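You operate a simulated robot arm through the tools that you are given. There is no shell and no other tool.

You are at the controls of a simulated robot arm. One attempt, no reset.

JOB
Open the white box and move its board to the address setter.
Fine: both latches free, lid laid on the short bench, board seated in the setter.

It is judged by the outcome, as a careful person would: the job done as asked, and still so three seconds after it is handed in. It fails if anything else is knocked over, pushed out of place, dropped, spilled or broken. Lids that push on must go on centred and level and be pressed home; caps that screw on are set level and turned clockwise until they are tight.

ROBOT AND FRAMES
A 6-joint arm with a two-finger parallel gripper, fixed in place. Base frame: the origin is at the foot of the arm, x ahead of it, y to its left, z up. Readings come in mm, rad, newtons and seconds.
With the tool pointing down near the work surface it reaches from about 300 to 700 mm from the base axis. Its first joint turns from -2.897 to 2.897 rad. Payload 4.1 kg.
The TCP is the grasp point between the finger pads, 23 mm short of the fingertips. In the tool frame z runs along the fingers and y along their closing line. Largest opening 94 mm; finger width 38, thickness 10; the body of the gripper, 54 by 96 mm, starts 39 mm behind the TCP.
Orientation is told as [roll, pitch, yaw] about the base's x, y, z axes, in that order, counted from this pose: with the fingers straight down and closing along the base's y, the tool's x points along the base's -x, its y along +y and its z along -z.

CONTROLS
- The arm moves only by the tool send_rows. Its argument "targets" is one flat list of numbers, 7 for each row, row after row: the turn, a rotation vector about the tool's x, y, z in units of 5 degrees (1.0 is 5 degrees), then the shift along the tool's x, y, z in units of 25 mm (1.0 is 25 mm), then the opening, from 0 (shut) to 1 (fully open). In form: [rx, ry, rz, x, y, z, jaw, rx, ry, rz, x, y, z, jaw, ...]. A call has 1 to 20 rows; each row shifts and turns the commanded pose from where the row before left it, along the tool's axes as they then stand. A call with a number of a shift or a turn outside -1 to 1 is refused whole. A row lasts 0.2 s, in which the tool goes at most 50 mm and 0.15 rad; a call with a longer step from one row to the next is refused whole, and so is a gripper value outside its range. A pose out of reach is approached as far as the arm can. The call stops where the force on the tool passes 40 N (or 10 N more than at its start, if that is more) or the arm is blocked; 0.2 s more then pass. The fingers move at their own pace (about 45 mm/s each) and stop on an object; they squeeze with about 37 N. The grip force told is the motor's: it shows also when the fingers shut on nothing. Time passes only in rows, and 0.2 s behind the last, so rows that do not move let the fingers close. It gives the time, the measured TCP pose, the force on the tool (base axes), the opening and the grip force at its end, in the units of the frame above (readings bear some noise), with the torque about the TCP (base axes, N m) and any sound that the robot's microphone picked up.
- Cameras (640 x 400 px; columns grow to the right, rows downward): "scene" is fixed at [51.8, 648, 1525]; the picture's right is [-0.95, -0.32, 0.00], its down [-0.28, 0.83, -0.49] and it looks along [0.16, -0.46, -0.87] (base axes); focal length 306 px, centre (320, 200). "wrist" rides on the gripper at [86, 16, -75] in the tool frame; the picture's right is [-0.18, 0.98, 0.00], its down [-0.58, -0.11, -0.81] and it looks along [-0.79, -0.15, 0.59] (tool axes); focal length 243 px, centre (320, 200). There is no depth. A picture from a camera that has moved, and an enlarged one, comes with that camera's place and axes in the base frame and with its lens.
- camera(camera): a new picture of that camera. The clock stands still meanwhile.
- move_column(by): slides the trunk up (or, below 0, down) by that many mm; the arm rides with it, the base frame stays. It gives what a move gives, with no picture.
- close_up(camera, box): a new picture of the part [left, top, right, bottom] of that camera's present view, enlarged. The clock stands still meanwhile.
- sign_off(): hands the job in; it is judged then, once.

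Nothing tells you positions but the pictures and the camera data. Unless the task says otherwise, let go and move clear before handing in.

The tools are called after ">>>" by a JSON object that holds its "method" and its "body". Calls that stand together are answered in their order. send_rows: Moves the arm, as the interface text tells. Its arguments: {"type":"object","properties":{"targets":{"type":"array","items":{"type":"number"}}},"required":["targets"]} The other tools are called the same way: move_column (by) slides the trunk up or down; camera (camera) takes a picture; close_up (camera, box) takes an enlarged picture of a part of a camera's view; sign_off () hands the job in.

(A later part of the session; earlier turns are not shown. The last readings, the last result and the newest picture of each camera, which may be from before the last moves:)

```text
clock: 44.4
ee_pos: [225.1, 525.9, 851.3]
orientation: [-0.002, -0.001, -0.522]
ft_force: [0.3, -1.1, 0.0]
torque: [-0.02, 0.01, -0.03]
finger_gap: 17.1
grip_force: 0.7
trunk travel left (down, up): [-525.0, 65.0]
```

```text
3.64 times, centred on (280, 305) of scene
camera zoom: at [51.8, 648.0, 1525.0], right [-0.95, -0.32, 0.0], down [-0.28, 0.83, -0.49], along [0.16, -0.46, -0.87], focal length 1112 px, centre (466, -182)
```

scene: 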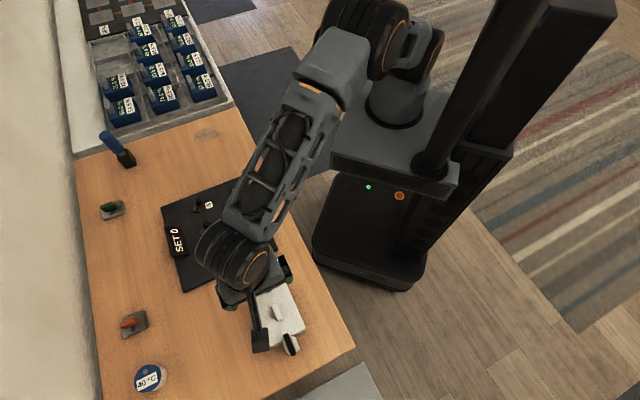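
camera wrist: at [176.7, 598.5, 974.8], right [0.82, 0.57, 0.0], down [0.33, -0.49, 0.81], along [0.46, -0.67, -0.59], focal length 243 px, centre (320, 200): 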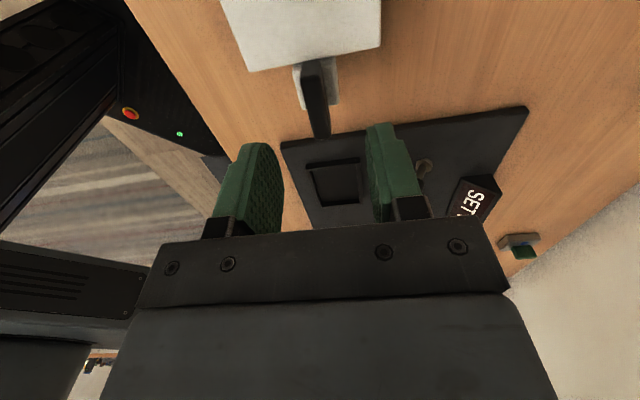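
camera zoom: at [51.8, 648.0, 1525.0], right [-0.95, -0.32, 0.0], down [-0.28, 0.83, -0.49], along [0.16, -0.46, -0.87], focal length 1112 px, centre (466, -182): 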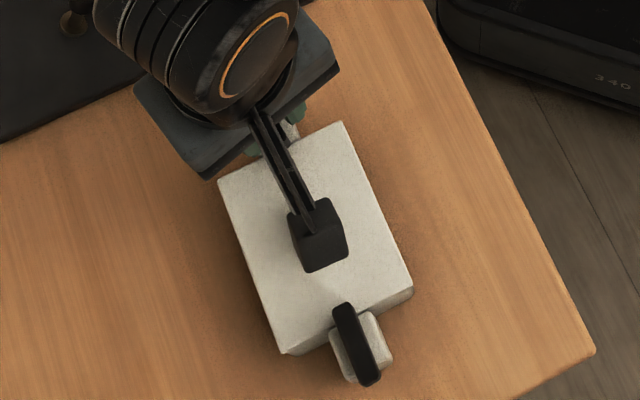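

The bar is turning freely with the fingers, so I'll continue the turn to about 90°.

>>> {"method": "send_rows", "body": {"targets": [0, 0, -0.75, 0, 0, 0, 0.18, 0, 0, -0.75, 0, 0, 0, 0.18, 0, 0, -0.75, 0, 0, 0, 0.18, 0, 0, -0.75, 0, 0, 0, 0.18, 0, 0, -0.75, 0, 0, 0, 0.18, 0, 0, -0.75, 0, 0, 0, 0.18, 0, 0, -0.75, 0, 0, 0, 0.18, 0, 0, -0.75, 0, 0, 0, 0.18, 0, 0, -0.75, 0, 0, 0, 0.18, 0, 0, -0.75, 0, 0, 0, 0.18, 0, 0, -0.75, 0, 0, 0, 0.18, 0, 0, -0.75, 0, 0, 0, 0.18, 0, 0, -0.75, 0, 0, 0, 0.18, 0, 0, -0.75, 0, 0, 0, 0.18, 0, 0, -0.75, 0, 0, 0, 0.18, 0, 0, -0.75, 0, 0, 0, 0.18, 0, 0, -0.75, 0, 0, 0, 0.18, 0, 0, 0, 0, 0, 0, 0.18]}}

>>> {"method": "close_up", "body": {"camera": "wrist", "box": [200, 40, 440, 240]}}

```text
clock: 48.2
ee_pos: [224.7, 524.8, 850.6]
orientation: [-0.002, 0.0, 0.592]
ft_force: [-0.4, 1.0, -0.2]
torque: [-0.01, 0.0, -0.02]
finger_gap: 17.4
grip_force: 0.5
trunk travel left (down, up): [-525.0, 65.0]
```

```text
2.00 times, centred on (320, 140) of wrist
camera zoom: at [144.7, 489.9, 926.1], right [-0.39, 0.92, 0.0], down [0.54, 0.23, 0.81], along [0.74, 0.32, -0.59], focal length 485 px, centre (320, 320)
```

zoom: 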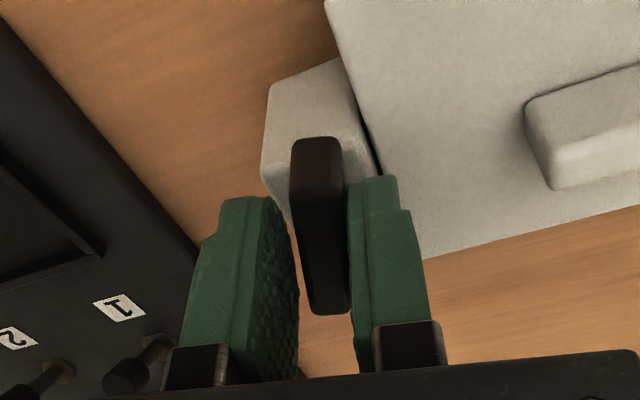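

>>> {"method": "send_rows", "body": {"targets": [0, 0, -0.75, 0, 0, 0, 0.18, 0, 0, -0.75, 0, 0, 0, 0.18, 0, 0, -0.75, 0, 0, 0, 0.18, 0, 0, -0.5, 0, 0, 0, 0.18, 0, 0, 0, 0, 0, 0, 0.18]}}

>>> {"method": "close_up", "body": {"camera": "wrist", "box": [200, 40, 440, 240]}}

```text
clock: 49.4
ee_pos: [224.4, 525.6, 851.2]
orientation: [0.001, 0.0, 0.83]
ft_force: [0.3, 0.2, -0.1]
torque: [-0.01, 0.01, 0.01]
finger_gap: 17.1
grip_force: 0.5
trunk travel left (down, up): [-525.0, 65.0]
```

```text
2.00 times, centred on (320, 140) of wrist
camera zoom: at [155.4, 471.7, 925.9], right [-0.6, 0.8, 0.0], down [0.47, 0.36, 0.81], along [0.64, 0.48, -0.59], focal length 485 px, centre (320, 320)
```

zoom: 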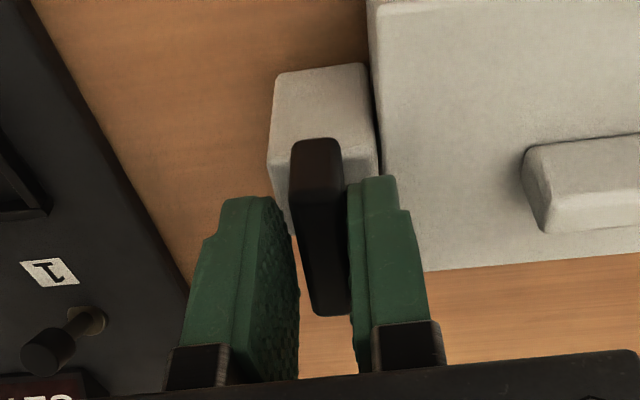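

The bar is now across the box's end face. I'll turn it a touch more, open slightly, lift straight up and check.

>>> {"method": "send_rows", "body": {"targets": [0, 0, -0.75, 0, 0, 0, 0.18, 0, 0, 0, 0, 0, 0, 0.18, 0, 0, 0, 0, 0, 0, 0.28, 0, 0, 0, 0, 0, 0, 0.28, 0, 0, 0, 0, 0, -0.6, 0.28, 0, 0, 0, 0, 0, -0.9, 0.28, 0, 0, 0, 0, 0, -0.9, 0.28, 0, 0, 0, 0, 0, -0.9, 0.28, 0, 0, 0, 0, 0, 0, 0.28]}}

>>> {"method": "close_up", "body": {"camera": "wrist", "box": [200, 0, 440, 200]}}

>>> {"method": "close_up", "body": {"camera": "scene", "box": [220, 250, 340, 360]}}

```text
clock: 51.4
ee_pos: [224.3, 523.9, 934.9]
orientation: [0.001, -0.001, 0.894]
ft_force: [0.5, 0.2, -0.7]
torque: [0.0, -0.01, -0.01]
finger_gap: 26.2
grip_force: 0.1
trunk travel left (down, up): [-525.0, 65.0]
```

```text
2.00 times, centred on (320, 100) of wrist
camera zoom: at [158.8, 466.5, 1009.2], right [-0.65, 0.76, 0.0], down [0.45, 0.39, 0.81], along [0.61, 0.53, -0.59], focal length 485 px, centre (320, 400)
```

zoom: 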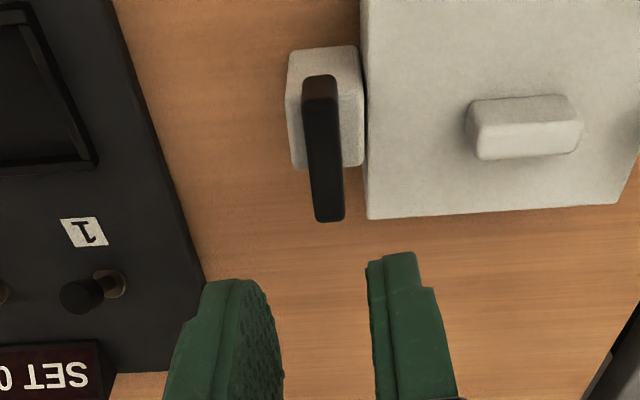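

```text
3.64 times, centred on (280, 305) of scene
camera zoom: at [51.8, 648.0, 1525.0], right [-0.95, -0.32, 0.0], down [-0.28, 0.83, -0.49], along [0.16, -0.46, -0.87], focal length 1112 px, centre (466, -182)
```

zoom: 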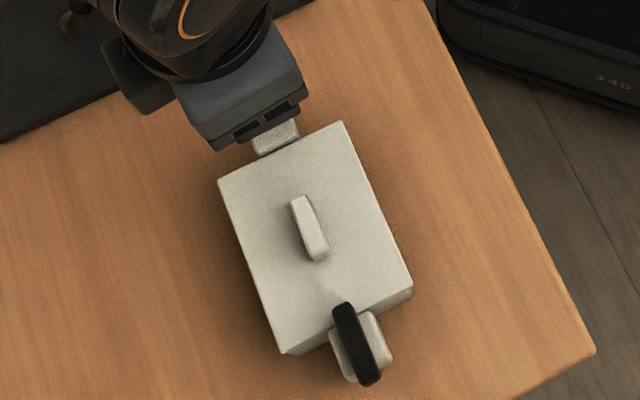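

Latch 1 is free and the box hasn't moved. Now for latch 2, expected near (126, 625): I'll rotate back to yaw −45° and move over it.

>>> {"method": "send_rows", "body": {"targets": [0, 0, 0.962, 0, 0, 0, 0.5, 0, 0, 0.962, 0, 0, 0, 0.5, 0, 0, 0.962, 0, 0, 0, 0.5, 0, 0, 0.962, 0, 0, 0, 0.5, 0, 0, 0.962, 0, 0, 0, 0.5, 0, 0, 0.962, 0, 0, 0, 0.5, 0, 0, 0.962, 0, 0, 0, 0.5, 0, 0, 0.962, 0, 0, 0, 0.5, 0, 0, 0.962, 0, 0, 0, 0.5, 0, 0, 0.962, 0, 0, 0, 0.5, 0, 0, 0.962, 0, 0, 0, 0.5, 0, 0, 0.962, 0, 0, 0, 0.5, 0, 0, 0.962, 0, 0, 0, 0.5, 0, 0, 0.962, 0, 0, 0, 0.5, 0, 0, 0.962, 0, 0, 0, 0.5, 0, 0, 0.962, 0, 0, 0, 0.5, 0, 0, 0.962, 0, 0, 0, 0.5, 0, 0, 0.962, 0, 0, 0, 0.5, 0, 0, 0.962, 0, 0, 0, 0.5, 0, 0, 0.962, 0, 0, 0, 0.5]}}

>>> {"method": "send_rows", "body": {"targets": [0, 0, 0, 0.94, 0.02, 0, 0.5, 0, 0, 0, 0.94, 0.02, 0, 0.5, 0, 0, 0, 0.94, 0.02, 0, 0.5, 0, 0, 0, 0.94, 0.02, 0, 0.5, 0, 0, 0, 0.94, 0, 0, 0.5, 0, 0, 0, 0.94, 0, 0, 0.5, 0, 0, 0, 0, 0, 0, 0.5, 0, 0, 0, 0, 0, 0, 0.5]}}

>>> {"method": "close_up", "body": {"camera": "wrist", "box": [200, 0, 440, 200]}}

```text
clock: 55.6
ee_pos: [224.2, 524.4, 934.4]
orientation: [-0.001, 0.001, -0.785]
ft_force: [-0.1, 0.4, -0.6]
torque: [-0.01, 0.0, 0.01]
finger_gap: 47.0
grip_force: 0.0
trunk travel left (down, up): [-525.0, 65.0]
```

```text
clock: 57.4
ee_pos: [126.1, 626.0, 933.2]
orientation: [-0.001, -0.002, -0.783]
ft_force: [-0.4, 0.1, -0.6]
torque: [0.02, -0.03, 0.01]
finger_gap: 47.0
grip_force: 0.1
trunk travel left (down, up): [-525.0, 65.0]
```

```text
2.00 times, centred on (320, 100) of wrist
camera zoom: at [77.0, 698.4, 1008.1], right [0.82, 0.57, 0.0], down [0.33, -0.49, 0.81], along [0.46, -0.66, -0.59], focal length 485 px, centre (320, 400)
```

zoom: 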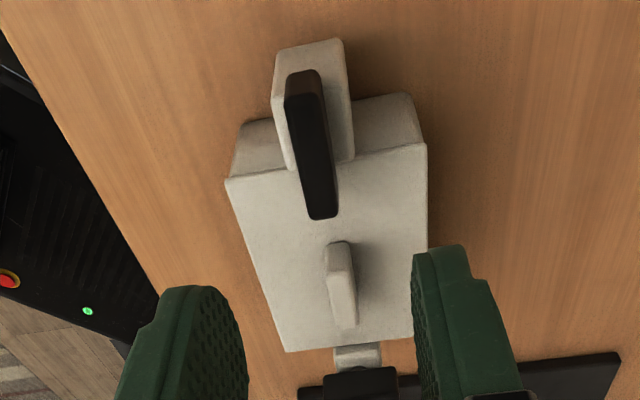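

>>> {"method": "send_rows", "body": {"targets": [0, 0, 0, 0, -0.05, 0.85, 0.5, 0, 0, 0, 0, 0, 0.85, 0.5, 0, 0, 0, 0, 0, 0.85, 0.5, 0, 0, 0, 0, 0, 0.72, 0.5, 0, 0, 0, 0, 0, 0, 0.3, 0, 0, 0, 0, 0, 0, 0.22, 0, 0, 0, 0, 0, 0, 0.18, 0, 0, 0, 0, 0, 0, 0.18]}}

>>> {"method": "close_up", "body": {"camera": "wrist", "box": [200, 40, 440, 240]}}

```text
clock: 59.2
ee_pos: [125.9, 625.7, 851.7]
orientation: [-0.001, -0.002, -0.785]
ft_force: [-0.5, -0.4, 0.6]
torque: [0.02, -0.03, -0.01]
finger_gap: 17.0
grip_force: 0.0
trunk travel left (down, up): [-525.0, 65.0]
```

```text
2.00 times, centred on (320, 140) of wrist
camera zoom: at [76.9, 697.4, 926.6], right [0.82, 0.57, 0.0], down [0.33, -0.49, 0.81], along [0.46, -0.66, -0.59], focal length 485 px, centre (320, 320)
```

zoom: 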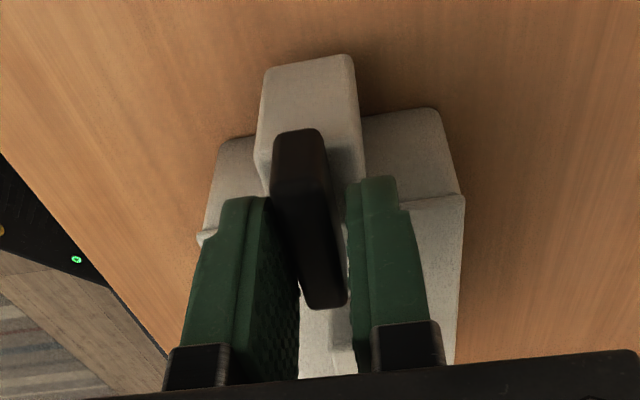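

>>> {"method": "send_rows", "body": {"targets": [0, 0, 0, 0, -0.05, 0, 0.18, 0, 0, -0.7, 0, 0, 0, 0.18, 0, 0, -0.7, 0, 0, 0, 0.18, 0, 0, -0.7, 0, 0, 0, 0.18, 0, 0, -0.7, 0, 0, 0, 0.18, 0, 0, -0.7, 0, 0, 0, 0.18, 0, 0, -0.7, 0, 0, 0, 0.18, 0, 0, -0.7, 0, 0, 0, 0.18, 0, 0, -0.7, 0, 0, 0, 0.18, 0, 0, 0, 0, 0, 0, 0.18]}}

>>> {"method": "close_up", "body": {"camera": "wrist", "box": [200, 40, 440, 240]}}

>>> {"method": "close_up", "body": {"camera": "scene", "box": [220, 250, 340, 360]}}

```text
clock: 61.4
ee_pos: [123.9, 625.3, 851.5]
orientation: [-0.002, 0.0, -0.294]
ft_force: [0.5, 1.0, 0.8]
torque: [0.06, -0.01, -0.01]
finger_gap: 17.4
grip_force: 0.2
trunk travel left (down, up): [-525.0, 65.0]
```

```text
2.00 times, centred on (320, 140) of wrist
camera zoom: at [47.2, 664.7, 927.0], right [0.46, 0.89, 0.0], down [0.52, -0.27, 0.81], along [0.72, -0.37, -0.59], focal length 485 px, centre (320, 320)
```

zoom: 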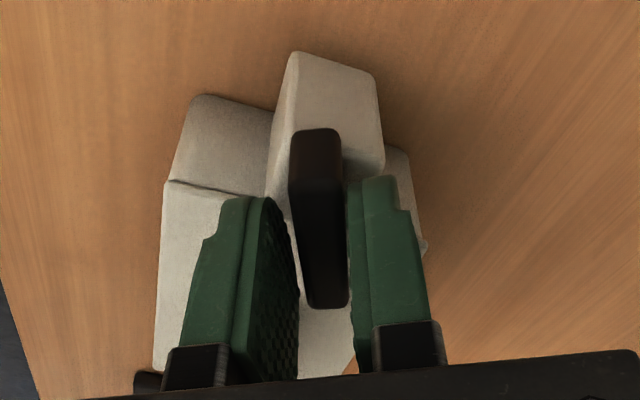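

```text
3.64 times, centred on (280, 305) of scene
camera zoom: at [51.8, 648.0, 1525.0], right [-0.95, -0.32, 0.0], down [-0.28, 0.83, -0.49], along [0.16, -0.46, -0.87], focal length 1112 px, centre (466, -182)
```

zoom: 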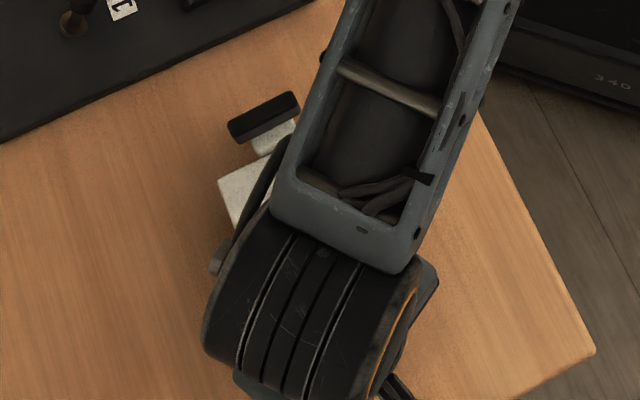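

>>> {"method": "send_rows", "body": {"targets": [0, 0, -0.75, 0, 0, 0, 0.18, 0, 0, -0.75, 0, 0, 0, 0.18, 0, 0, -0.75, 0, 0, 0, 0.18, 0, 0, -0.75, 0, 0, 0, 0.18, 0, 0, -0.75, 0, 0, 0, 0.18, 0, 0, -0.75, 0, 0, 0, 0.18, 0, 0, -0.75, 0, 0, 0, 0.18, 0, 0, -0.75, 0, 0, 0, 0.18, 0, 0, -0.75, 0, 0, 0, 0.18, 0, 0, -0.75, 0, 0, 0, 0.18, 0, 0, -0.75, 0, 0, 0, 0.18, 0, 0, -0.75, 0, 0, 0, 0.18, 0, 0, -0.75, 0, 0, 0, 0.18, 0, 0, -0.75, 0, 0, 0, 0.18, 0, 0, -0.75, 0, 0, 0, 0.18, 0, 0, -0.75, 0, 0, 0, 0.18, 0, 0, -0.75, 0, 0, 0, 0.18, 0, 0, -0.75, 0, 0, 0, 0.18, 0, 0, 0, 0, 0, 0, 0.18]}}

>>> {"method": "close_up", "body": {"camera": "wrist", "box": [200, 40, 440, 240]}}

```text
clock: 65.4
ee_pos: [124.1, 625.8, 852.5]
orientation: [0.001, -0.001, 0.883]
ft_force: [-0.6, 0.4, 1.2]
torque: [0.03, 0.02, 0.01]
finger_gap: 17.4
grip_force: 1.0
trunk travel left (down, up): [-525.0, 65.0]
```

```text
2.00 times, centred on (320, 140) of wrist
camera zoom: at [57.8, 567.4, 926.8], right [-0.64, 0.77, 0.0], down [0.45, 0.38, 0.81], along [0.62, 0.52, -0.59], focal length 485 px, centre (320, 320)
```

zoom: 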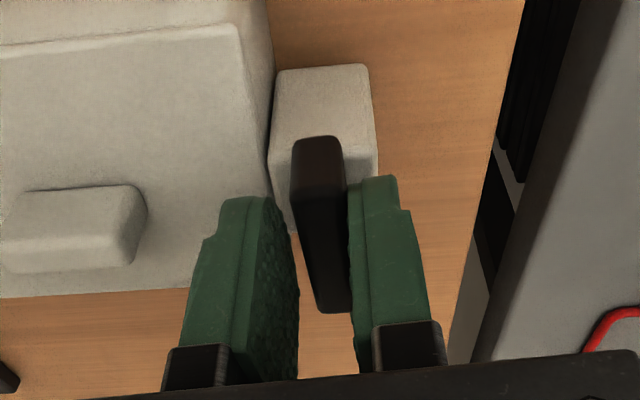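

Latch 2 has turned crosswise too. I'll open slightly, lift straight up and look at the result.

>>> {"method": "send_rows", "body": {"targets": [0, 0, 0, 0, 0, 0, 0.27, 0, 0, 0, 0, 0, 0, 0.27, 0, 0, 0, 0, 0, -0.6, 0.27, 0, 0, 0, 0, 0, -0.9, 0.27, 0, 0, 0, 0, 0, -0.9, 0.27, 0, 0, 0, 0, 0, -0.9, 0.27, 0, 0, 0, 0.9, 0, -0.6, 0.27, 0, 0, 0, 0.9, 0, -0.6, 0.27, 0, 0, 0, 0, 0, 0, 0.27]}}

>>> {"method": "camera", "body": {"camera": "wrist"}}

>>> {"method": "close_up", "body": {"camera": "wrist", "box": [120, 0, 400, 200]}}

>>> {"method": "close_up", "body": {"camera": "scene", "box": [220, 250, 340, 360]}}

```text
clock: 67.4
ee_pos: [94.9, 589.6, 965.0]
orientation: [0.001, 0.0, 0.884]
ft_force: [-0.4, 0.0, 0.8]
torque: [-0.05, 0.02, 0.02]
finger_gap: 25.5
grip_force: 0.0
trunk travel left (down, up): [-525.0, 65.0]
```

```text
taken
camera wrist: at [29.7, 533.2, 1038.9], right [-0.64, 0.77, 0.0], down [0.45, 0.38, 0.81], along [0.62, 0.52, -0.59], focal length 243 px, centre (320, 200)
```

wrist: 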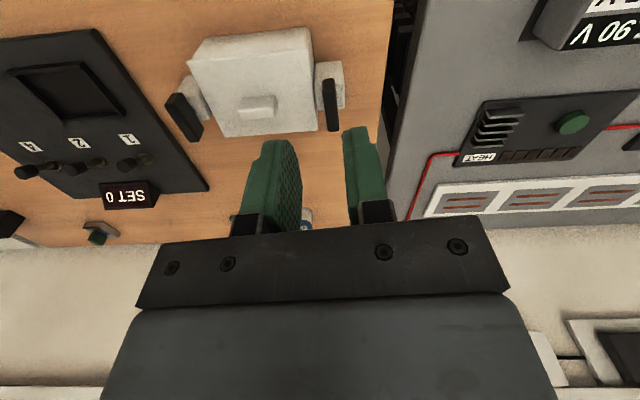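

```text
2.00 times, centred on (260, 100) of wrist
camera zoom: at [29.7, 533.2, 1038.9], right [-0.64, 0.77, 0.0], down [0.45, 0.38, 0.81], along [0.62, 0.52, -0.59], focal length 485 px, centre (440, 400)
```

zoom: 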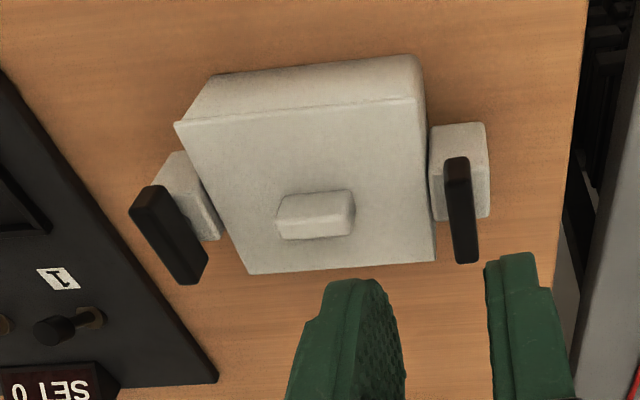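

```text
3.64 times, centred on (280, 305) of scene
camera zoom: at [51.8, 648.0, 1525.0], right [-0.95, -0.32, 0.0], down [-0.28, 0.83, -0.49], along [0.16, -0.46, -0.87], focal length 1112 px, centre (466, -182)
```

zoom: 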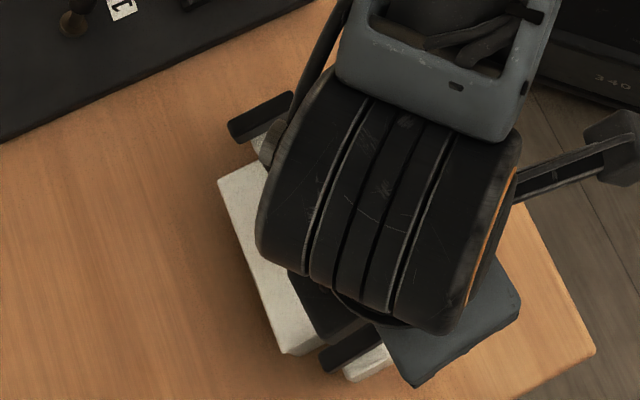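

Both bars are now crosswise, clear of the lid, and the box is undisturbed. Next I'll bring the gripper over the lid handle at yaw −45° so the fingers close across its narrow side.

>>> {"method": "send_rows", "body": {"targets": [0, 0, 0.956, 0, 0, 0, 0.5, 0, 0, 0.956, 0, 0, 0, 0.5, 0, 0, 0.956, 0, 0, 0, 0.5, 0, 0, 0.956, 0, 0, 0, 0.5, 0, 0, 0.956, 0, 0, 0, 0.5, 0, 0, 0.956, 0, 0, 0, 0.5, 0, 0, 0.956, 0, 0, 0, 0.5, 0, 0, 0.956, 0, 0, 0, 0.5, 0, 0, 0.956, 0, 0, 0, 0.5, 0, 0, 0.956, 0, 0, 0, 0.5, 0, 0, 0.956, 0, 0, 0, 0.5, 0, 0, 0.956, 0, 0, 0, 0.5, 0, 0, 0.956, 0, 0, 0, 0.5, 0, 0, 0.956, 0, 0, 0, 0.5, 0, 0, 0.956, 0, 0, 0, 0.5, 0, 0, 0.956, 0, 0, 0, 0.5, 0, 0, 0.956, 0, 0, 0, 0.5, 0, 0, 0.956, 0, 0, 0, 0.5, 0, 0, 0.956, 0, 0, 0, 0.5, 0, 0, 0.956, 0, 0, 0, 0.5]}}

>>> {"method": "send_rows", "body": {"targets": [0, 0, 0, -0.89, 0.62, 0, 0.5, 0, 0, 0, -0.89, 0.62, 0, 0.5, 0, 0, 0, -0.89, 0.62, 0, 0.5, 0, 0, 0, 0, 0, 0.8, 0.5, 0, 0, 0, 0, 0, 0.8, 0.5, 0, 0, 0, 0, 0, 0.8, 0.5, 0, 0, 0, 0, 0, 0, 0.5]}}

>>> {"method": "camera", "body": {"camera": "wrist"}}

>>> {"method": "close_up", "body": {"camera": "wrist", "box": [200, 0, 440, 200]}}

```text
clock: 71.6
ee_pos: [95.4, 589.8, 964.1]
orientation: [0.0, -0.001, -0.787]
ft_force: [-0.2, -0.1, 0.6]
torque: [-0.02, 0.01, 0.0]
finger_gap: 47.0
grip_force: 0.1
trunk travel left (down, up): [-525.0, 65.0]
```

```text
clock: 73.2
ee_pos: [175.1, 576.3, 904.2]
orientation: [0.0, 0.0, -0.787]
ft_force: [0.2, 0.6, -0.5]
torque: [0.0, 0.0, -0.01]
finger_gap: 46.9
grip_force: 0.0
trunk travel left (down, up): [-525.0, 65.0]
```

```text
taken
camera wrist: at [127.5, 647.7, 979.5], right [0.83, 0.56, 0.0], down [0.33, -0.49, 0.81], along [0.46, -0.67, -0.59], focal length 243 px, centre (320, 200)
```

wrist: 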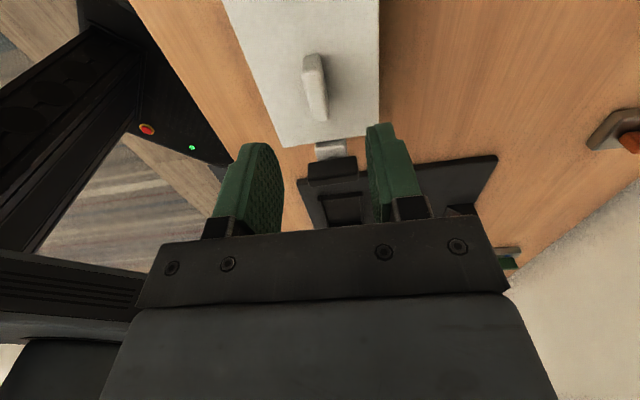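

```text
2.00 times, centred on (320, 100) of wrist
camera zoom: at [127.5, 647.7, 979.5], right [0.83, 0.56, 0.0], down [0.33, -0.49, 0.81], along [0.46, -0.67, -0.59], focal length 485 px, centre (320, 400)
```

zoom: 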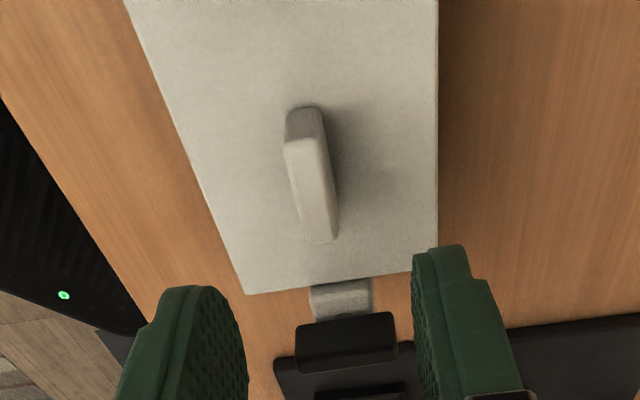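

>>> {"method": "send_rows", "body": {"targets": [0, 0, 0, 0, -0.04, 0.7, 0.5, 0, 0, 0, 0, 0, 0.7, 0.5, 0, 0, 0, 0, 0, 0.7, 0.5, 0, 0, 0, 0, 0, 0.48, 0.5, 0, 0, 0, 0, 0, 0, 0.5]}}

>>> {"method": "close_up", "body": {"camera": "wrist", "box": [200, 40, 440, 240]}}

```text
clock: 74.4
ee_pos: [174.8, 575.3, 839.5]
orientation: [-0.001, 0.0, -0.786]
ft_force: [-0.5, 0.3, -0.7]
torque: [0.03, 0.0, 0.0]
finger_gap: 47.1
grip_force: 0.1
trunk travel left (down, up): [-525.0, 65.0]
```

```text
2.00 times, centred on (320, 140) of wrist
camera zoom: at [126.2, 647.3, 914.8], right [0.83, 0.56, 0.0], down [0.33, -0.49, 0.81], along [0.46, -0.67, -0.59], focal length 485 px, centre (320, 320)
```

zoom: 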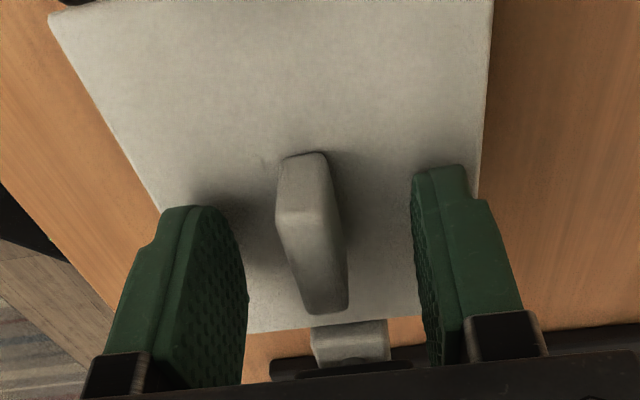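

>>> {"method": "send_rows", "body": {"targets": [0, 0, 0, 0, 0, 0, 0.25, 0, 0, 0, 0, 0, 0, 0.15, 0, 0, 0, 0, 0, 0, 0.1, 0, 0, 0, 0, 0, 0, 0.05, 0, 0, 0, 0, 0, 0, 0, 0, 0, 0, 0, 0, 0, 0, 0, 0, 0, 0, 0, 0, 0]}}

>>> {"method": "close_up", "body": {"camera": "wrist", "box": [200, 40, 440, 240]}}

```text
clock: 76.0
ee_pos: [175.1, 575.8, 840.9]
orientation: [-0.003, 0.002, -0.785]
ft_force: [-0.3, 0.1, 0.0]
torque: [-0.03, -0.01, -0.02]
finger_gap: 11.1
grip_force: 36.9
trunk travel left (down, up): [-525.0, 65.0]
```

```text
2.00 times, centred on (320, 140) of wrist
camera zoom: at [126.2, 647.3, 915.0], right [0.83, 0.56, 0.0], down [0.33, -0.49, 0.81], along [0.46, -0.67, -0.59], focal length 485 px, centre (320, 320)
```

zoom: 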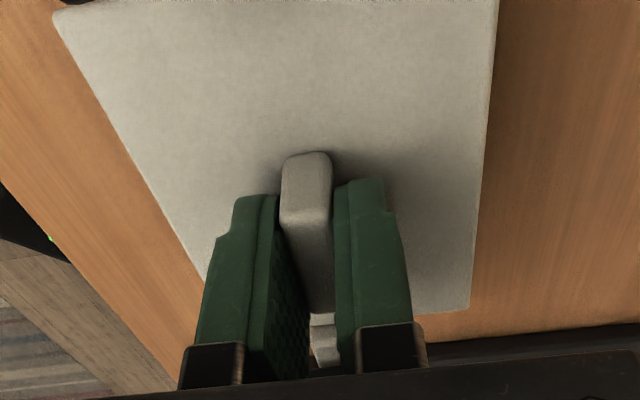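

>>> {"method": "close_up", "body": {"camera": "scene", "box": [220, 250, 340, 360]}}

>>> {"method": "camera", "body": {"camera": "wrist"}}

```text
3.64 times, centred on (280, 305) of scene
camera zoom: at [51.8, 648.0, 1525.0], right [-0.95, -0.32, 0.0], down [-0.28, 0.83, -0.49], along [0.16, -0.46, -0.87], focal length 1112 px, centre (466, -182)
```

zoom: 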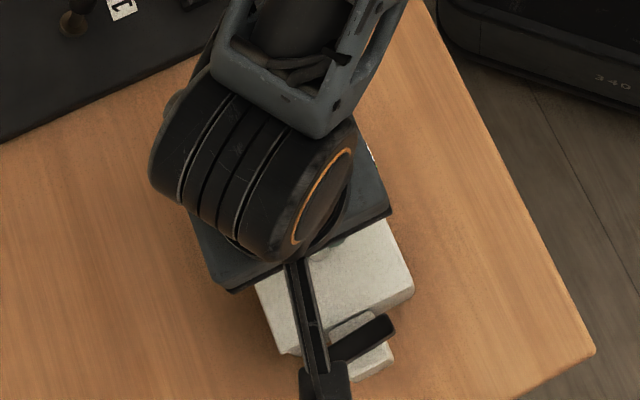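

```text
taken
camera wrist: at [126.2, 647.3, 915.0], right [0.83, 0.56, 0.0], down [0.33, -0.49, 0.81], along [0.46, -0.67, -0.59], focal length 243 px, centre (320, 200)
```

wrist: 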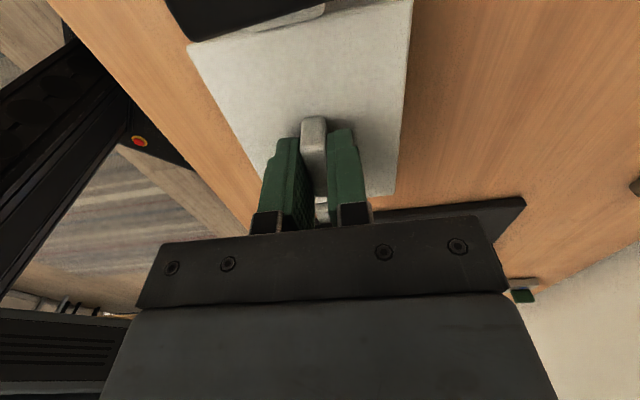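

The handle is held with 37 N and the box hasn't shifted. I'll lift the lid slowly, straight up.

>>> {"method": "send_rows", "body": {"targets": [0, 0, 0, 0, 0, -0.15, 0, 0, 0, 0, 0, 0, -0.2, 0, 0, 0, 0, 0, 0, -0.3, 0, 0, 0, 0, 0, 0, -0.4, 0, 0, 0, 0, 0, 0, -0.5, 0, 0, 0, 0, 0, 0, -0.5, 0, 0, 0, 0, 0, 0, 0, 0]}}

>>> {"method": "camera", "body": {"camera": "wrist"}}

>>> {"method": "close_up", "body": {"camera": "scene", "box": [220, 250, 340, 360]}}

```text
clock: 77.6
ee_pos: [174.0, 574.8, 891.5]
orientation: [0.0, 0.0, -0.786]
ft_force: [0.5, -0.1, -0.3]
torque: [0.05, -0.03, 0.0]
finger_gap: 11.1
grip_force: 37.1
trunk travel left (down, up): [-525.0, 65.0]
```

```text
taken
camera wrist: at [126.6, 646.8, 966.4], right [0.83, 0.56, 0.0], down [0.33, -0.49, 0.81], along [0.46, -0.67, -0.59], focal length 243 px, centre (320, 200)
```

wrist: 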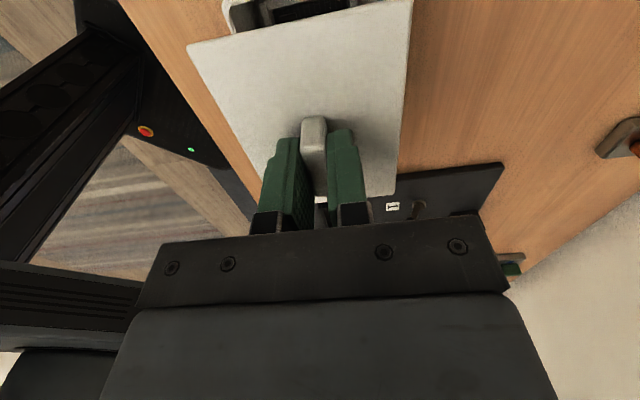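

```text
3.64 times, centred on (280, 305) of scene
camera zoom: at [51.8, 648.0, 1525.0], right [-0.95, -0.32, 0.0], down [-0.28, 0.83, -0.49], along [0.16, -0.46, -0.87], focal length 1112 px, centre (466, -182)
```

zoom: 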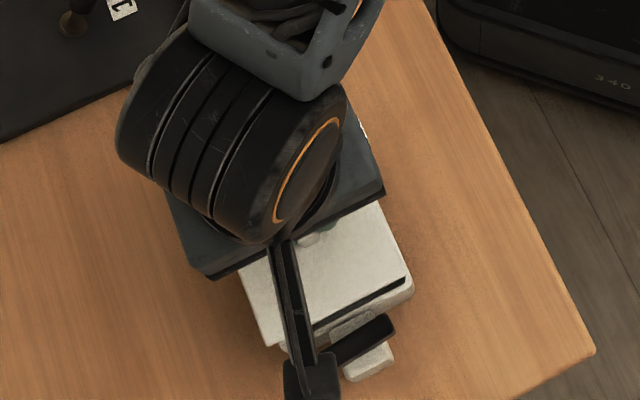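

The lid is free and held. I'll carry it high over the setter to the clear area at the far end of the wooden bench, around (534, 166).

>>> {"method": "send_rows", "body": {"targets": [0, 0, 0, 0, 0, -0.6, 0, 0, 0, 0, 0, 0, -0.9, 0, 0, 0, 0, 0, 0, -0.9, 0, 0, 0, 0, -0.5, -0.03, -0.4, 0, 0, 0, 0, -0.9, -0.06, 0, 0, 0, 0, 0, -0.98, -0.066, 0, 0, 0, 0, 0, -0.98, -0.066, 0, 0, 0, 0, 0, -0.98, -0.066, 0, 0, 0, 0, 0, -0.98, -0.066, 0, 0, 0, 0, 0, -0.98, -0.066, 0, 0, 0, 0, 0, -0.98, -0.066, 0, 0, 0, 0, 0, -0.98, -0.066, 0, 0, 0, 0, 0, -0.98, -0.066, 0, 0, 0, 0, 0, -0.98, -0.066, 0, 0, 0, 0, 0, -0.9, -0.066, 0, 0, 0, 0, 0, -0.5, -0.066, 0, 0, 0, 0, 0, 0, 0, 0, 0]}}

>>> {"method": "camera", "body": {"camera": "scene"}}

>>> {"method": "close_up", "body": {"camera": "scene", "box": [240, 260, 320, 360]}}

```text
clock: 81.2
ee_pos: [364.9, 353.6, 962.5]
orientation: [0.0, -0.001, -0.785]
ft_force: [-0.3, 0.1, -0.7]
torque: [0.02, 0.01, -0.02]
finger_gap: 11.3
grip_force: 37.2
trunk travel left (down, up): [-525.0, 65.0]
```

```text
taken
```

scene: 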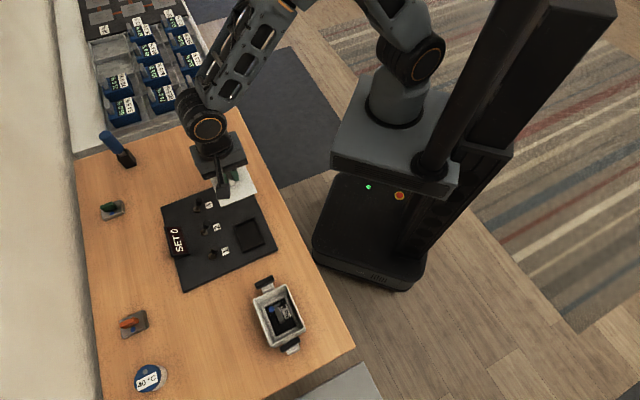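

```text
4.00 times, centred on (280, 310) of scene
camera zoom: at [51.8, 648.0, 1525.0], right [-0.95, -0.32, 0.0], down [-0.28, 0.83, -0.49], along [0.16, -0.46, -0.87], focal length 1223 px, centre (480, -240)
```

zoom: 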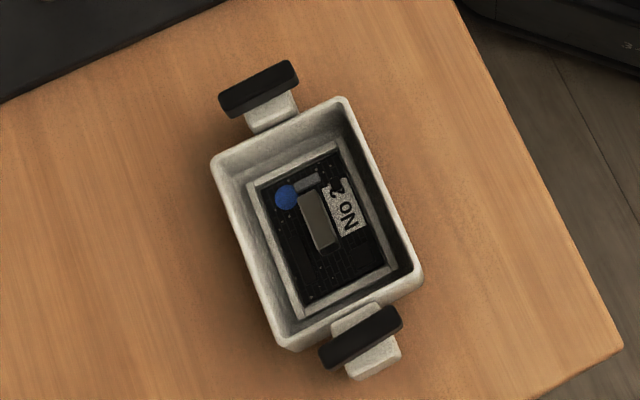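

The open box shows the board, labelled "No 2", in its nest. I'll carry the lid on to its place.

>>> {"method": "send_rows", "body": {"targets": [0, 0, 0, -0.5, -0.043, 0, 0, 0, 0, 0, -0.9, -0.043, 0, 0, 0, 0, 0, -0.9, -0.043, 0, 0, 0, 0, 0, -0.9, -0.043, 0, 0, 0, 0, 0, -0.9, -0.043, 0, 0, 0, 0, 0, -0.9, -0.043, 0, 0, 0, 0, 0, -0.9, -0.043, 0, 0, 0, 0, 0, -0.9, -0.043, 0, 0, 0, 0, 0, -0.9, -0.043, 0, 0, 0, 0, 0, -0.9, -0.043, 0, 0, 0, 0, 0, -0.9, -0.043, 0, 0, 0, 0, 0, -0.6, -0.043, 0, 0, 0, 0, 0, 0, 0, 0, 0, 0, 0, 0, 0, 0, 0, 0]}}

>>> {"method": "camera", "body": {"camera": "scene"}}

>>> {"method": "camera", "body": {"camera": "wrist"}}

```text
clock: 84.2
ee_pos: [535.7, 166.6, 961.1]
orientation: [-0.001, -0.001, -0.787]
ft_force: [0.5, 0.0, -1.0]
torque: [0.02, 0.03, -0.01]
finger_gap: 11.4
grip_force: 37.0
trunk travel left (down, up): [-525.0, 65.0]
```

```text
taken
```

scene: 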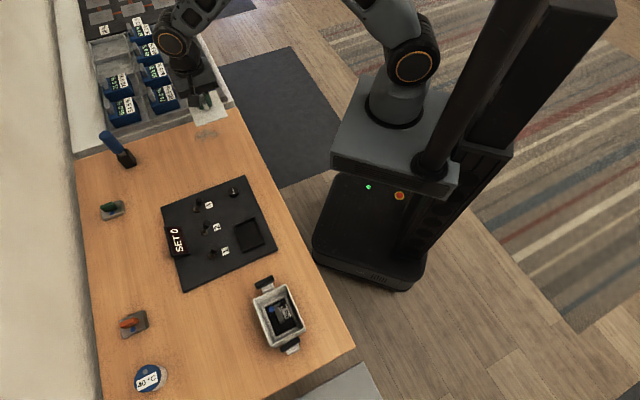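

```text
taken
camera wrist: at [486.2, 238.5, 1036.2], right [0.83, 0.56, 0.0], down [0.33, -0.49, 0.81], along [0.46, -0.67, -0.59], focal length 243 px, centre (320, 200)
```

wrist: 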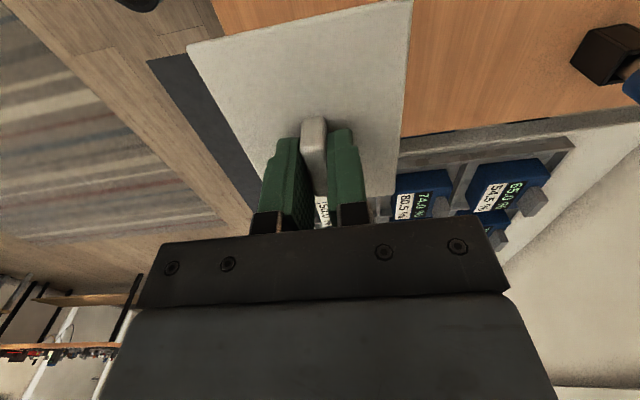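

>>> {"method": "send_rows", "body": {"targets": [0, 0, 0, 0, 0, 0.9, 0, 0, 0, 0, 0, 0, 0.9, 0, 0, 0, 0, 0, 0, 0.9, 0, 0, 0, 0, 0, 0, 0.9, 0, 0, 0, 0, 0, 0, 0.9, 0, 0, 0, 0, 0, 0, 0.9, 0, 0, 0, 0, 0, 0, 0.6, 0, 0, 0, 0, 0, 0, 0, 0]}}

>>> {"method": "camera", "body": {"camera": "wrist"}}

>>> {"method": "close_up", "body": {"camera": "scene", "box": [160, 80, 280, 180]}}

```text
clock: 86.0
ee_pos: [533.9, 166.9, 811.7]
orientation: [-0.001, 0.002, -0.785]
ft_force: [-0.7, 0.2, -0.8]
torque: [-0.04, 0.02, 0.0]
finger_gap: 11.5
grip_force: 37.1
trunk travel left (down, up): [-525.0, 65.0]
```

```text
taken
camera wrist: at [485.8, 238.0, 886.0], right [0.83, 0.56, 0.0], down [0.33, -0.49, 0.81], along [0.46, -0.67, -0.59], focal length 243 px, centre (320, 200)
```

wrist: 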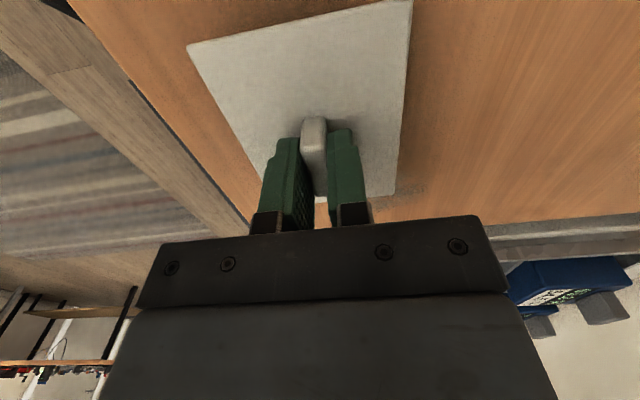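

```text
4.00 times, centred on (220, 130) of scene
camera zoom: at [51.8, 648.0, 1525.0], right [-0.95, -0.32, 0.0], down [-0.28, 0.83, -0.49], along [0.16, -0.46, -0.87], focal length 1223 px, centre (720, 480)
```

zoom: 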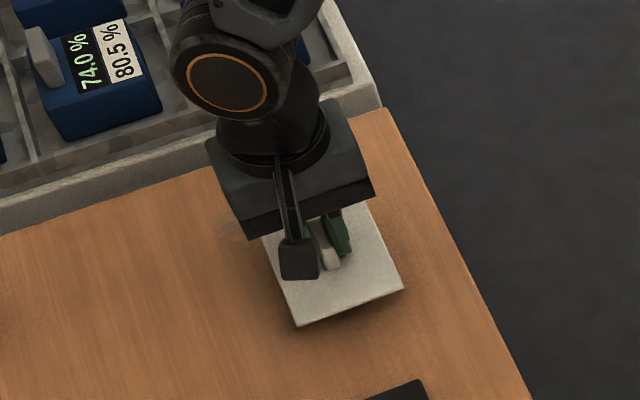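

>>> {"method": "send_rows", "body": {"targets": [0, 0, 0, 0, 0, 0.3, 0, 0, 0, 0, 0, 0, 0.2, 0, 0, 0, 0, 0, 0, 0.1, 0, 0, 0, 0, 0, 0, 0.1, 0, 0, 0, 0, 0, 0, 0, 0]}}

```text
clock: 87.2
ee_pos: [533.4, 166.1, 797.6]
orientation: [0.002, -0.002, -0.784]
ft_force: [-1.1, -2.3, 18.0]
torque: [0.24, 0.42, 0.03]
finger_gap: 11.4
grip_force: 36.7
trunk travel left (down, up): [-525.0, 65.0]
```

The lid touched down with about 18 N on it. I'll ease the pressure off a little and check before releasing.

>>> {"method": "send_rows", "body": {"targets": [0, 0, 0, 0, 0, -0.06, 0, 0, 0, 0, 0, 0, 0, 0]}}

>>> {"method": "camera", "body": {"camera": "wrist"}}

>>> {"method": "close_up", "body": {"camera": "scene", "box": [180, 100, 280, 180]}}

```text
clock: 87.8
ee_pos: [534.1, 167.5, 796.9]
orientation: [0.001, -0.001, -0.785]
ft_force: [2.8, -0.3, 13.5]
torque: [-0.06, -0.04, -0.01]
finger_gap: 11.1
grip_force: 37.7
trunk travel left (down, up): [-525.0, 65.0]
```

```text
taken
camera wrist: at [485.7, 238.5, 870.8], right [0.83, 0.56, 0.0], down [0.33, -0.49, 0.81], along [0.46, -0.67, -0.59], focal length 243 px, centre (320, 200)
```

wrist: 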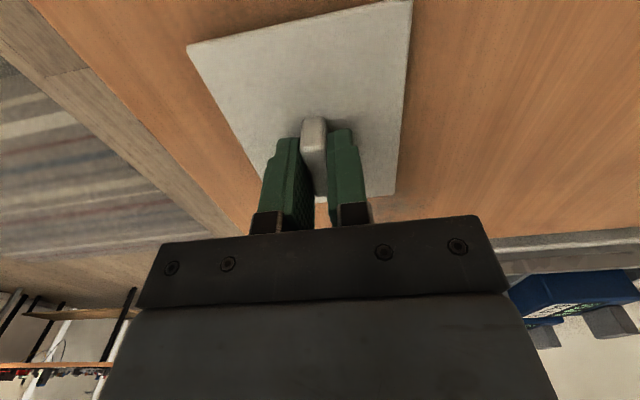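

```text
5.00 times, centred on (230, 140) of scene
camera zoom: at [51.8, 648.0, 1525.0], right [-0.95, -0.32, 0.0], down [-0.28, 0.83, -0.49], along [0.16, -0.46, -0.87], focal length 1529 px, centre (770, 500)
```

zoom: 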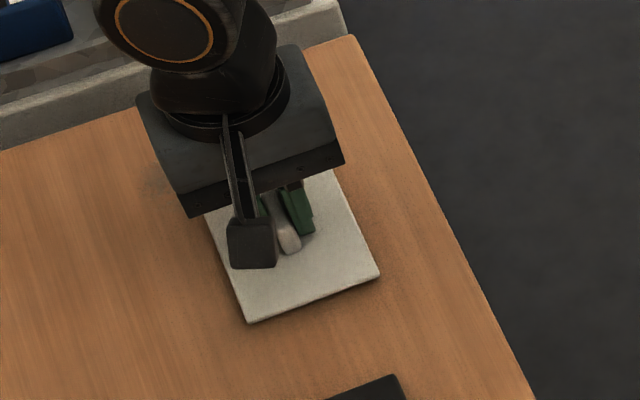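

The lid lies flat on the wooden bench. I'll release it and rise.

>>> {"method": "send_rows", "body": {"targets": [0, 0, 0, 0, 0, -0.05, 0, 0, 0, 0, 0, 0, 0, 0.05, 0, 0, 0, 0, 0, 0, 0.15, 0, 0, 0, 0, 0, 0, 0.3, 0, 0, 0, 0, 0, 0, 0.5, 0, 0, 0, 0, 0, 0, 0.5, 0, 0, 0, 0, 0, -0.3, 0.5, 0, 0, 0, 0, 0, -0.6, 0.5, 0, 0, 0, 0, 0, -0.9, 0.5, 0, 0, 0, 0, 0, -0.9, 0.5, 0, 0, 0, 0, 0, -0.9, 0.5, 0, 0, 0, 0, 0, -0.9, 0.5, 0, 0, 0, 0, 0, -0.9, 0.5, 0, 0, 0, 0, 0, 0, 0.5]}}

>>> {"method": "camera", "body": {"camera": "wrist"}}

>>> {"method": "close_up", "body": {"camera": "scene", "box": [180, 100, 280, 180]}}

```text
clock: 90.8
ee_pos: [534.1, 165.9, 933.5]
orientation: [0.0, 0.002, -0.785]
ft_force: [0.5, 0.0, -0.2]
torque: [0.02, 0.01, 0.01]
finger_gap: 47.1
grip_force: 0.1
trunk travel left (down, up): [-525.0, 65.0]
```

```text
taken
camera wrist: at [486.0, 238.8, 1007.1], right [0.83, 0.56, 0.0], down [0.33, -0.49, 0.81], along [0.46, -0.67, -0.59], focal length 243 px, centre (320, 200)
```

wrist: 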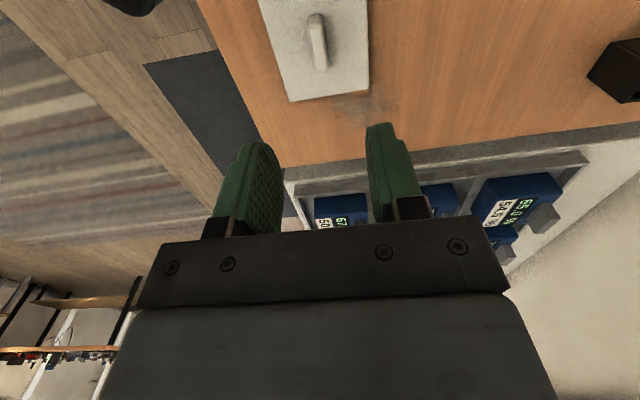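

```text
5.00 times, centred on (230, 140) of scene
camera zoom: at [51.8, 648.0, 1525.0], right [-0.95, -0.32, 0.0], down [-0.28, 0.83, -0.49], along [0.16, -0.46, -0.87], focal length 1529 px, centre (770, 500)
```

zoom: 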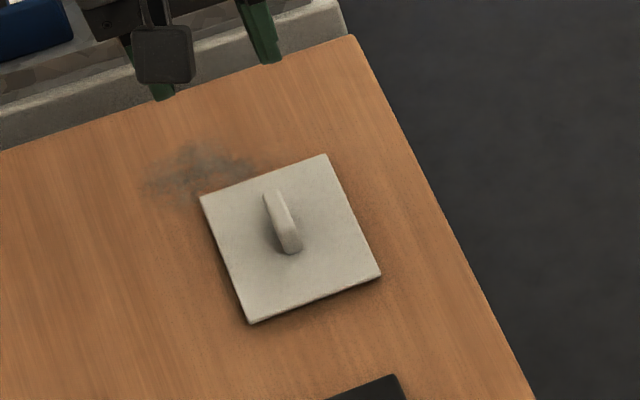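

The lid is down on the wooden bench and the fingers are clear. Next I'll inspect the setter pocket from above.

>>> {"method": "send_rows", "body": {"targets": [0, 0, 0, 0.92, 0.127, 0, 1, 0, 0, 0, 0.92, 0.127, 0, 1, 0, 0, 0, 0.92, 0.127, 0, 1, 0, 0, 0, 0.92, 0.127, 0, 1, 0, 0, 0, 0.92, 0.127, 0, 1, 0, 0, 0, 0.92, 0.127, 0, 1, 0, 0, 0, 0.92, 0.127, 0, 1, 0, 0, 0, 0.92, 0.127, 0, 1, 0, 0, 0, 0.92, 0.127, 0, 1, 0, 0, 0, 0.92, 0.127, 0, 1, 0, 0, 0, 0.92, 0.127, 0, 1, 0, 1, 0, 0, 0, 0.1, 1, 0, 1, 0, 0, 0, 0.1, 1, 0, 1, 0, 0, 0, 0.1, 1, 0, 1, 0, 0, 0, 0.1, 1, 0, 1, 0, 0, 0, 0.1, 1, 0, 1, 0, 0, 0, 0.1, 1, 0, 1, 0, 0, 0, 0, 1, 0, 1, 0, 0, 0, 0, 1, 0, 0, 0, 0, 0, 0, 1]}}

>>> {"method": "camera", "body": {"camera": "wrist"}}

>>> {"method": "close_up", "body": {"camera": "wrist", "box": [220, 0, 420, 200]}}

```text
clock: 95.0
ee_pos: [379.0, 373.1, 918.5]
orientation: [0.0, 0.699, -0.785]
ft_force: [1.0, -0.2, 0.8]
torque: [-0.02, -0.03, 0.0]
finger_gap: 94.1
grip_force: 0.1
trunk travel left (down, up): [-525.0, 65.0]
```

```text
taken
camera wrist: at [378.1, 396.5, 1030.5], right [0.79, 0.6, -0.12], down [0.6, -0.76, 0.24], along [0.06, -0.26, -0.96], focal length 243 px, centre (320, 200)
```

wrist: 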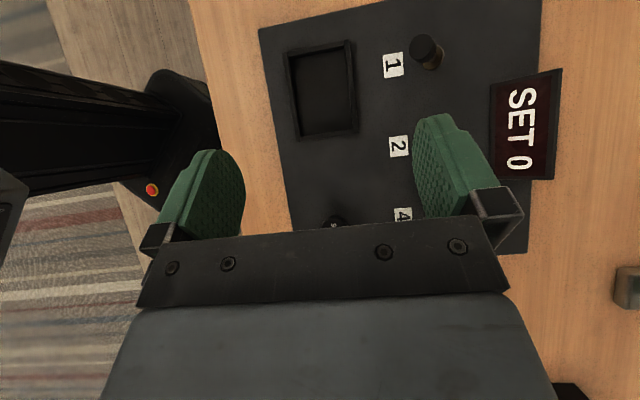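

```text
2.00 times, centred on (320, 100) of wrist
camera zoom: at [378.1, 396.5, 1030.5], right [0.79, 0.6, -0.12], down [0.6, -0.76, 0.24], along [0.06, -0.26, -0.96], focal length 485 px, centre (320, 400)
```

zoom: 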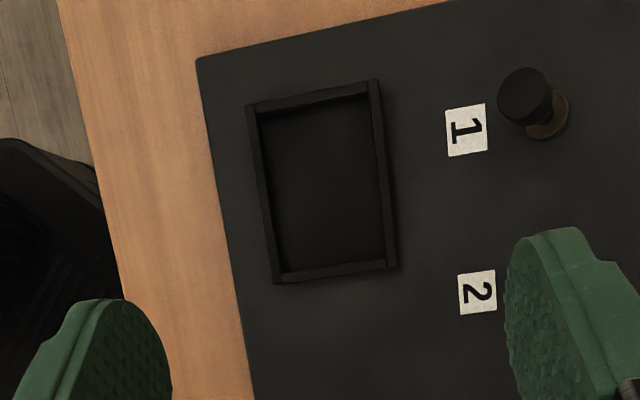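

>>> {"method": "close_up", "body": {"camera": "wrist", "box": [275, 25, 375, 155]}}

>>> {"method": "close_up", "body": {"camera": "scene", "box": [210, 200, 290, 260]}}

>>> {"method": "close_up", "body": {"camera": "scene", "box": [250, 275, 310, 345]}}

```text
3.08 times, centred on (325, 90) of wrist
camera zoom: at [378.1, 396.5, 1030.5], right [0.79, 0.6, -0.12], down [0.6, -0.76, 0.24], along [0.06, -0.26, -0.96], focal length 746 px, centre (305, 538)
```

zoom: 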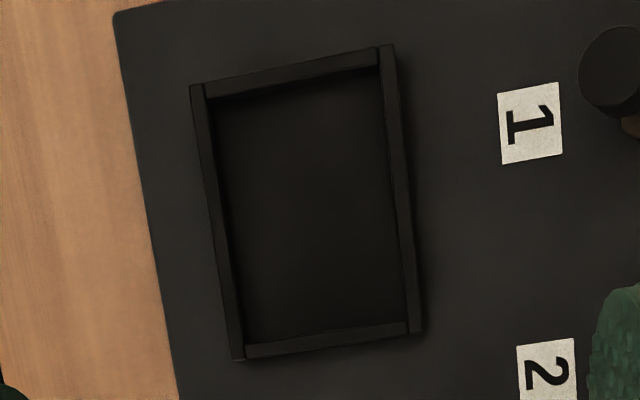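

```text
6.67 times, centred on (250, 230) of scene
camera zoom: at [51.8, 648.0, 1525.0], right [-0.95, -0.32, 0.0], down [-0.28, 0.83, -0.49], along [0.16, -0.46, -0.87], focal length 2038 px, centre (787, 0)
```

zoom: 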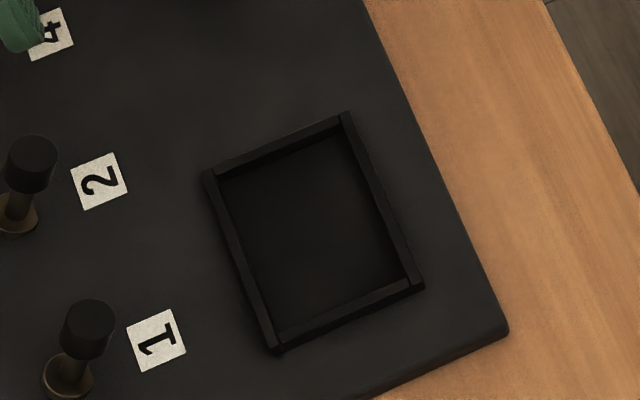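

```text
5.71 times, centred on (280, 310) of scene
camera zoom: at [51.8, 648.0, 1525.0], right [-0.95, -0.32, 0.0], down [-0.28, 0.83, -0.49], along [0.16, -0.46, -0.87], focal length 1747 px, centre (549, -429)
```

zoom: 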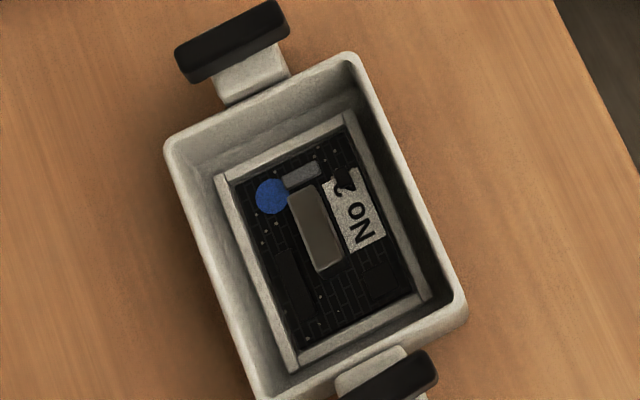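

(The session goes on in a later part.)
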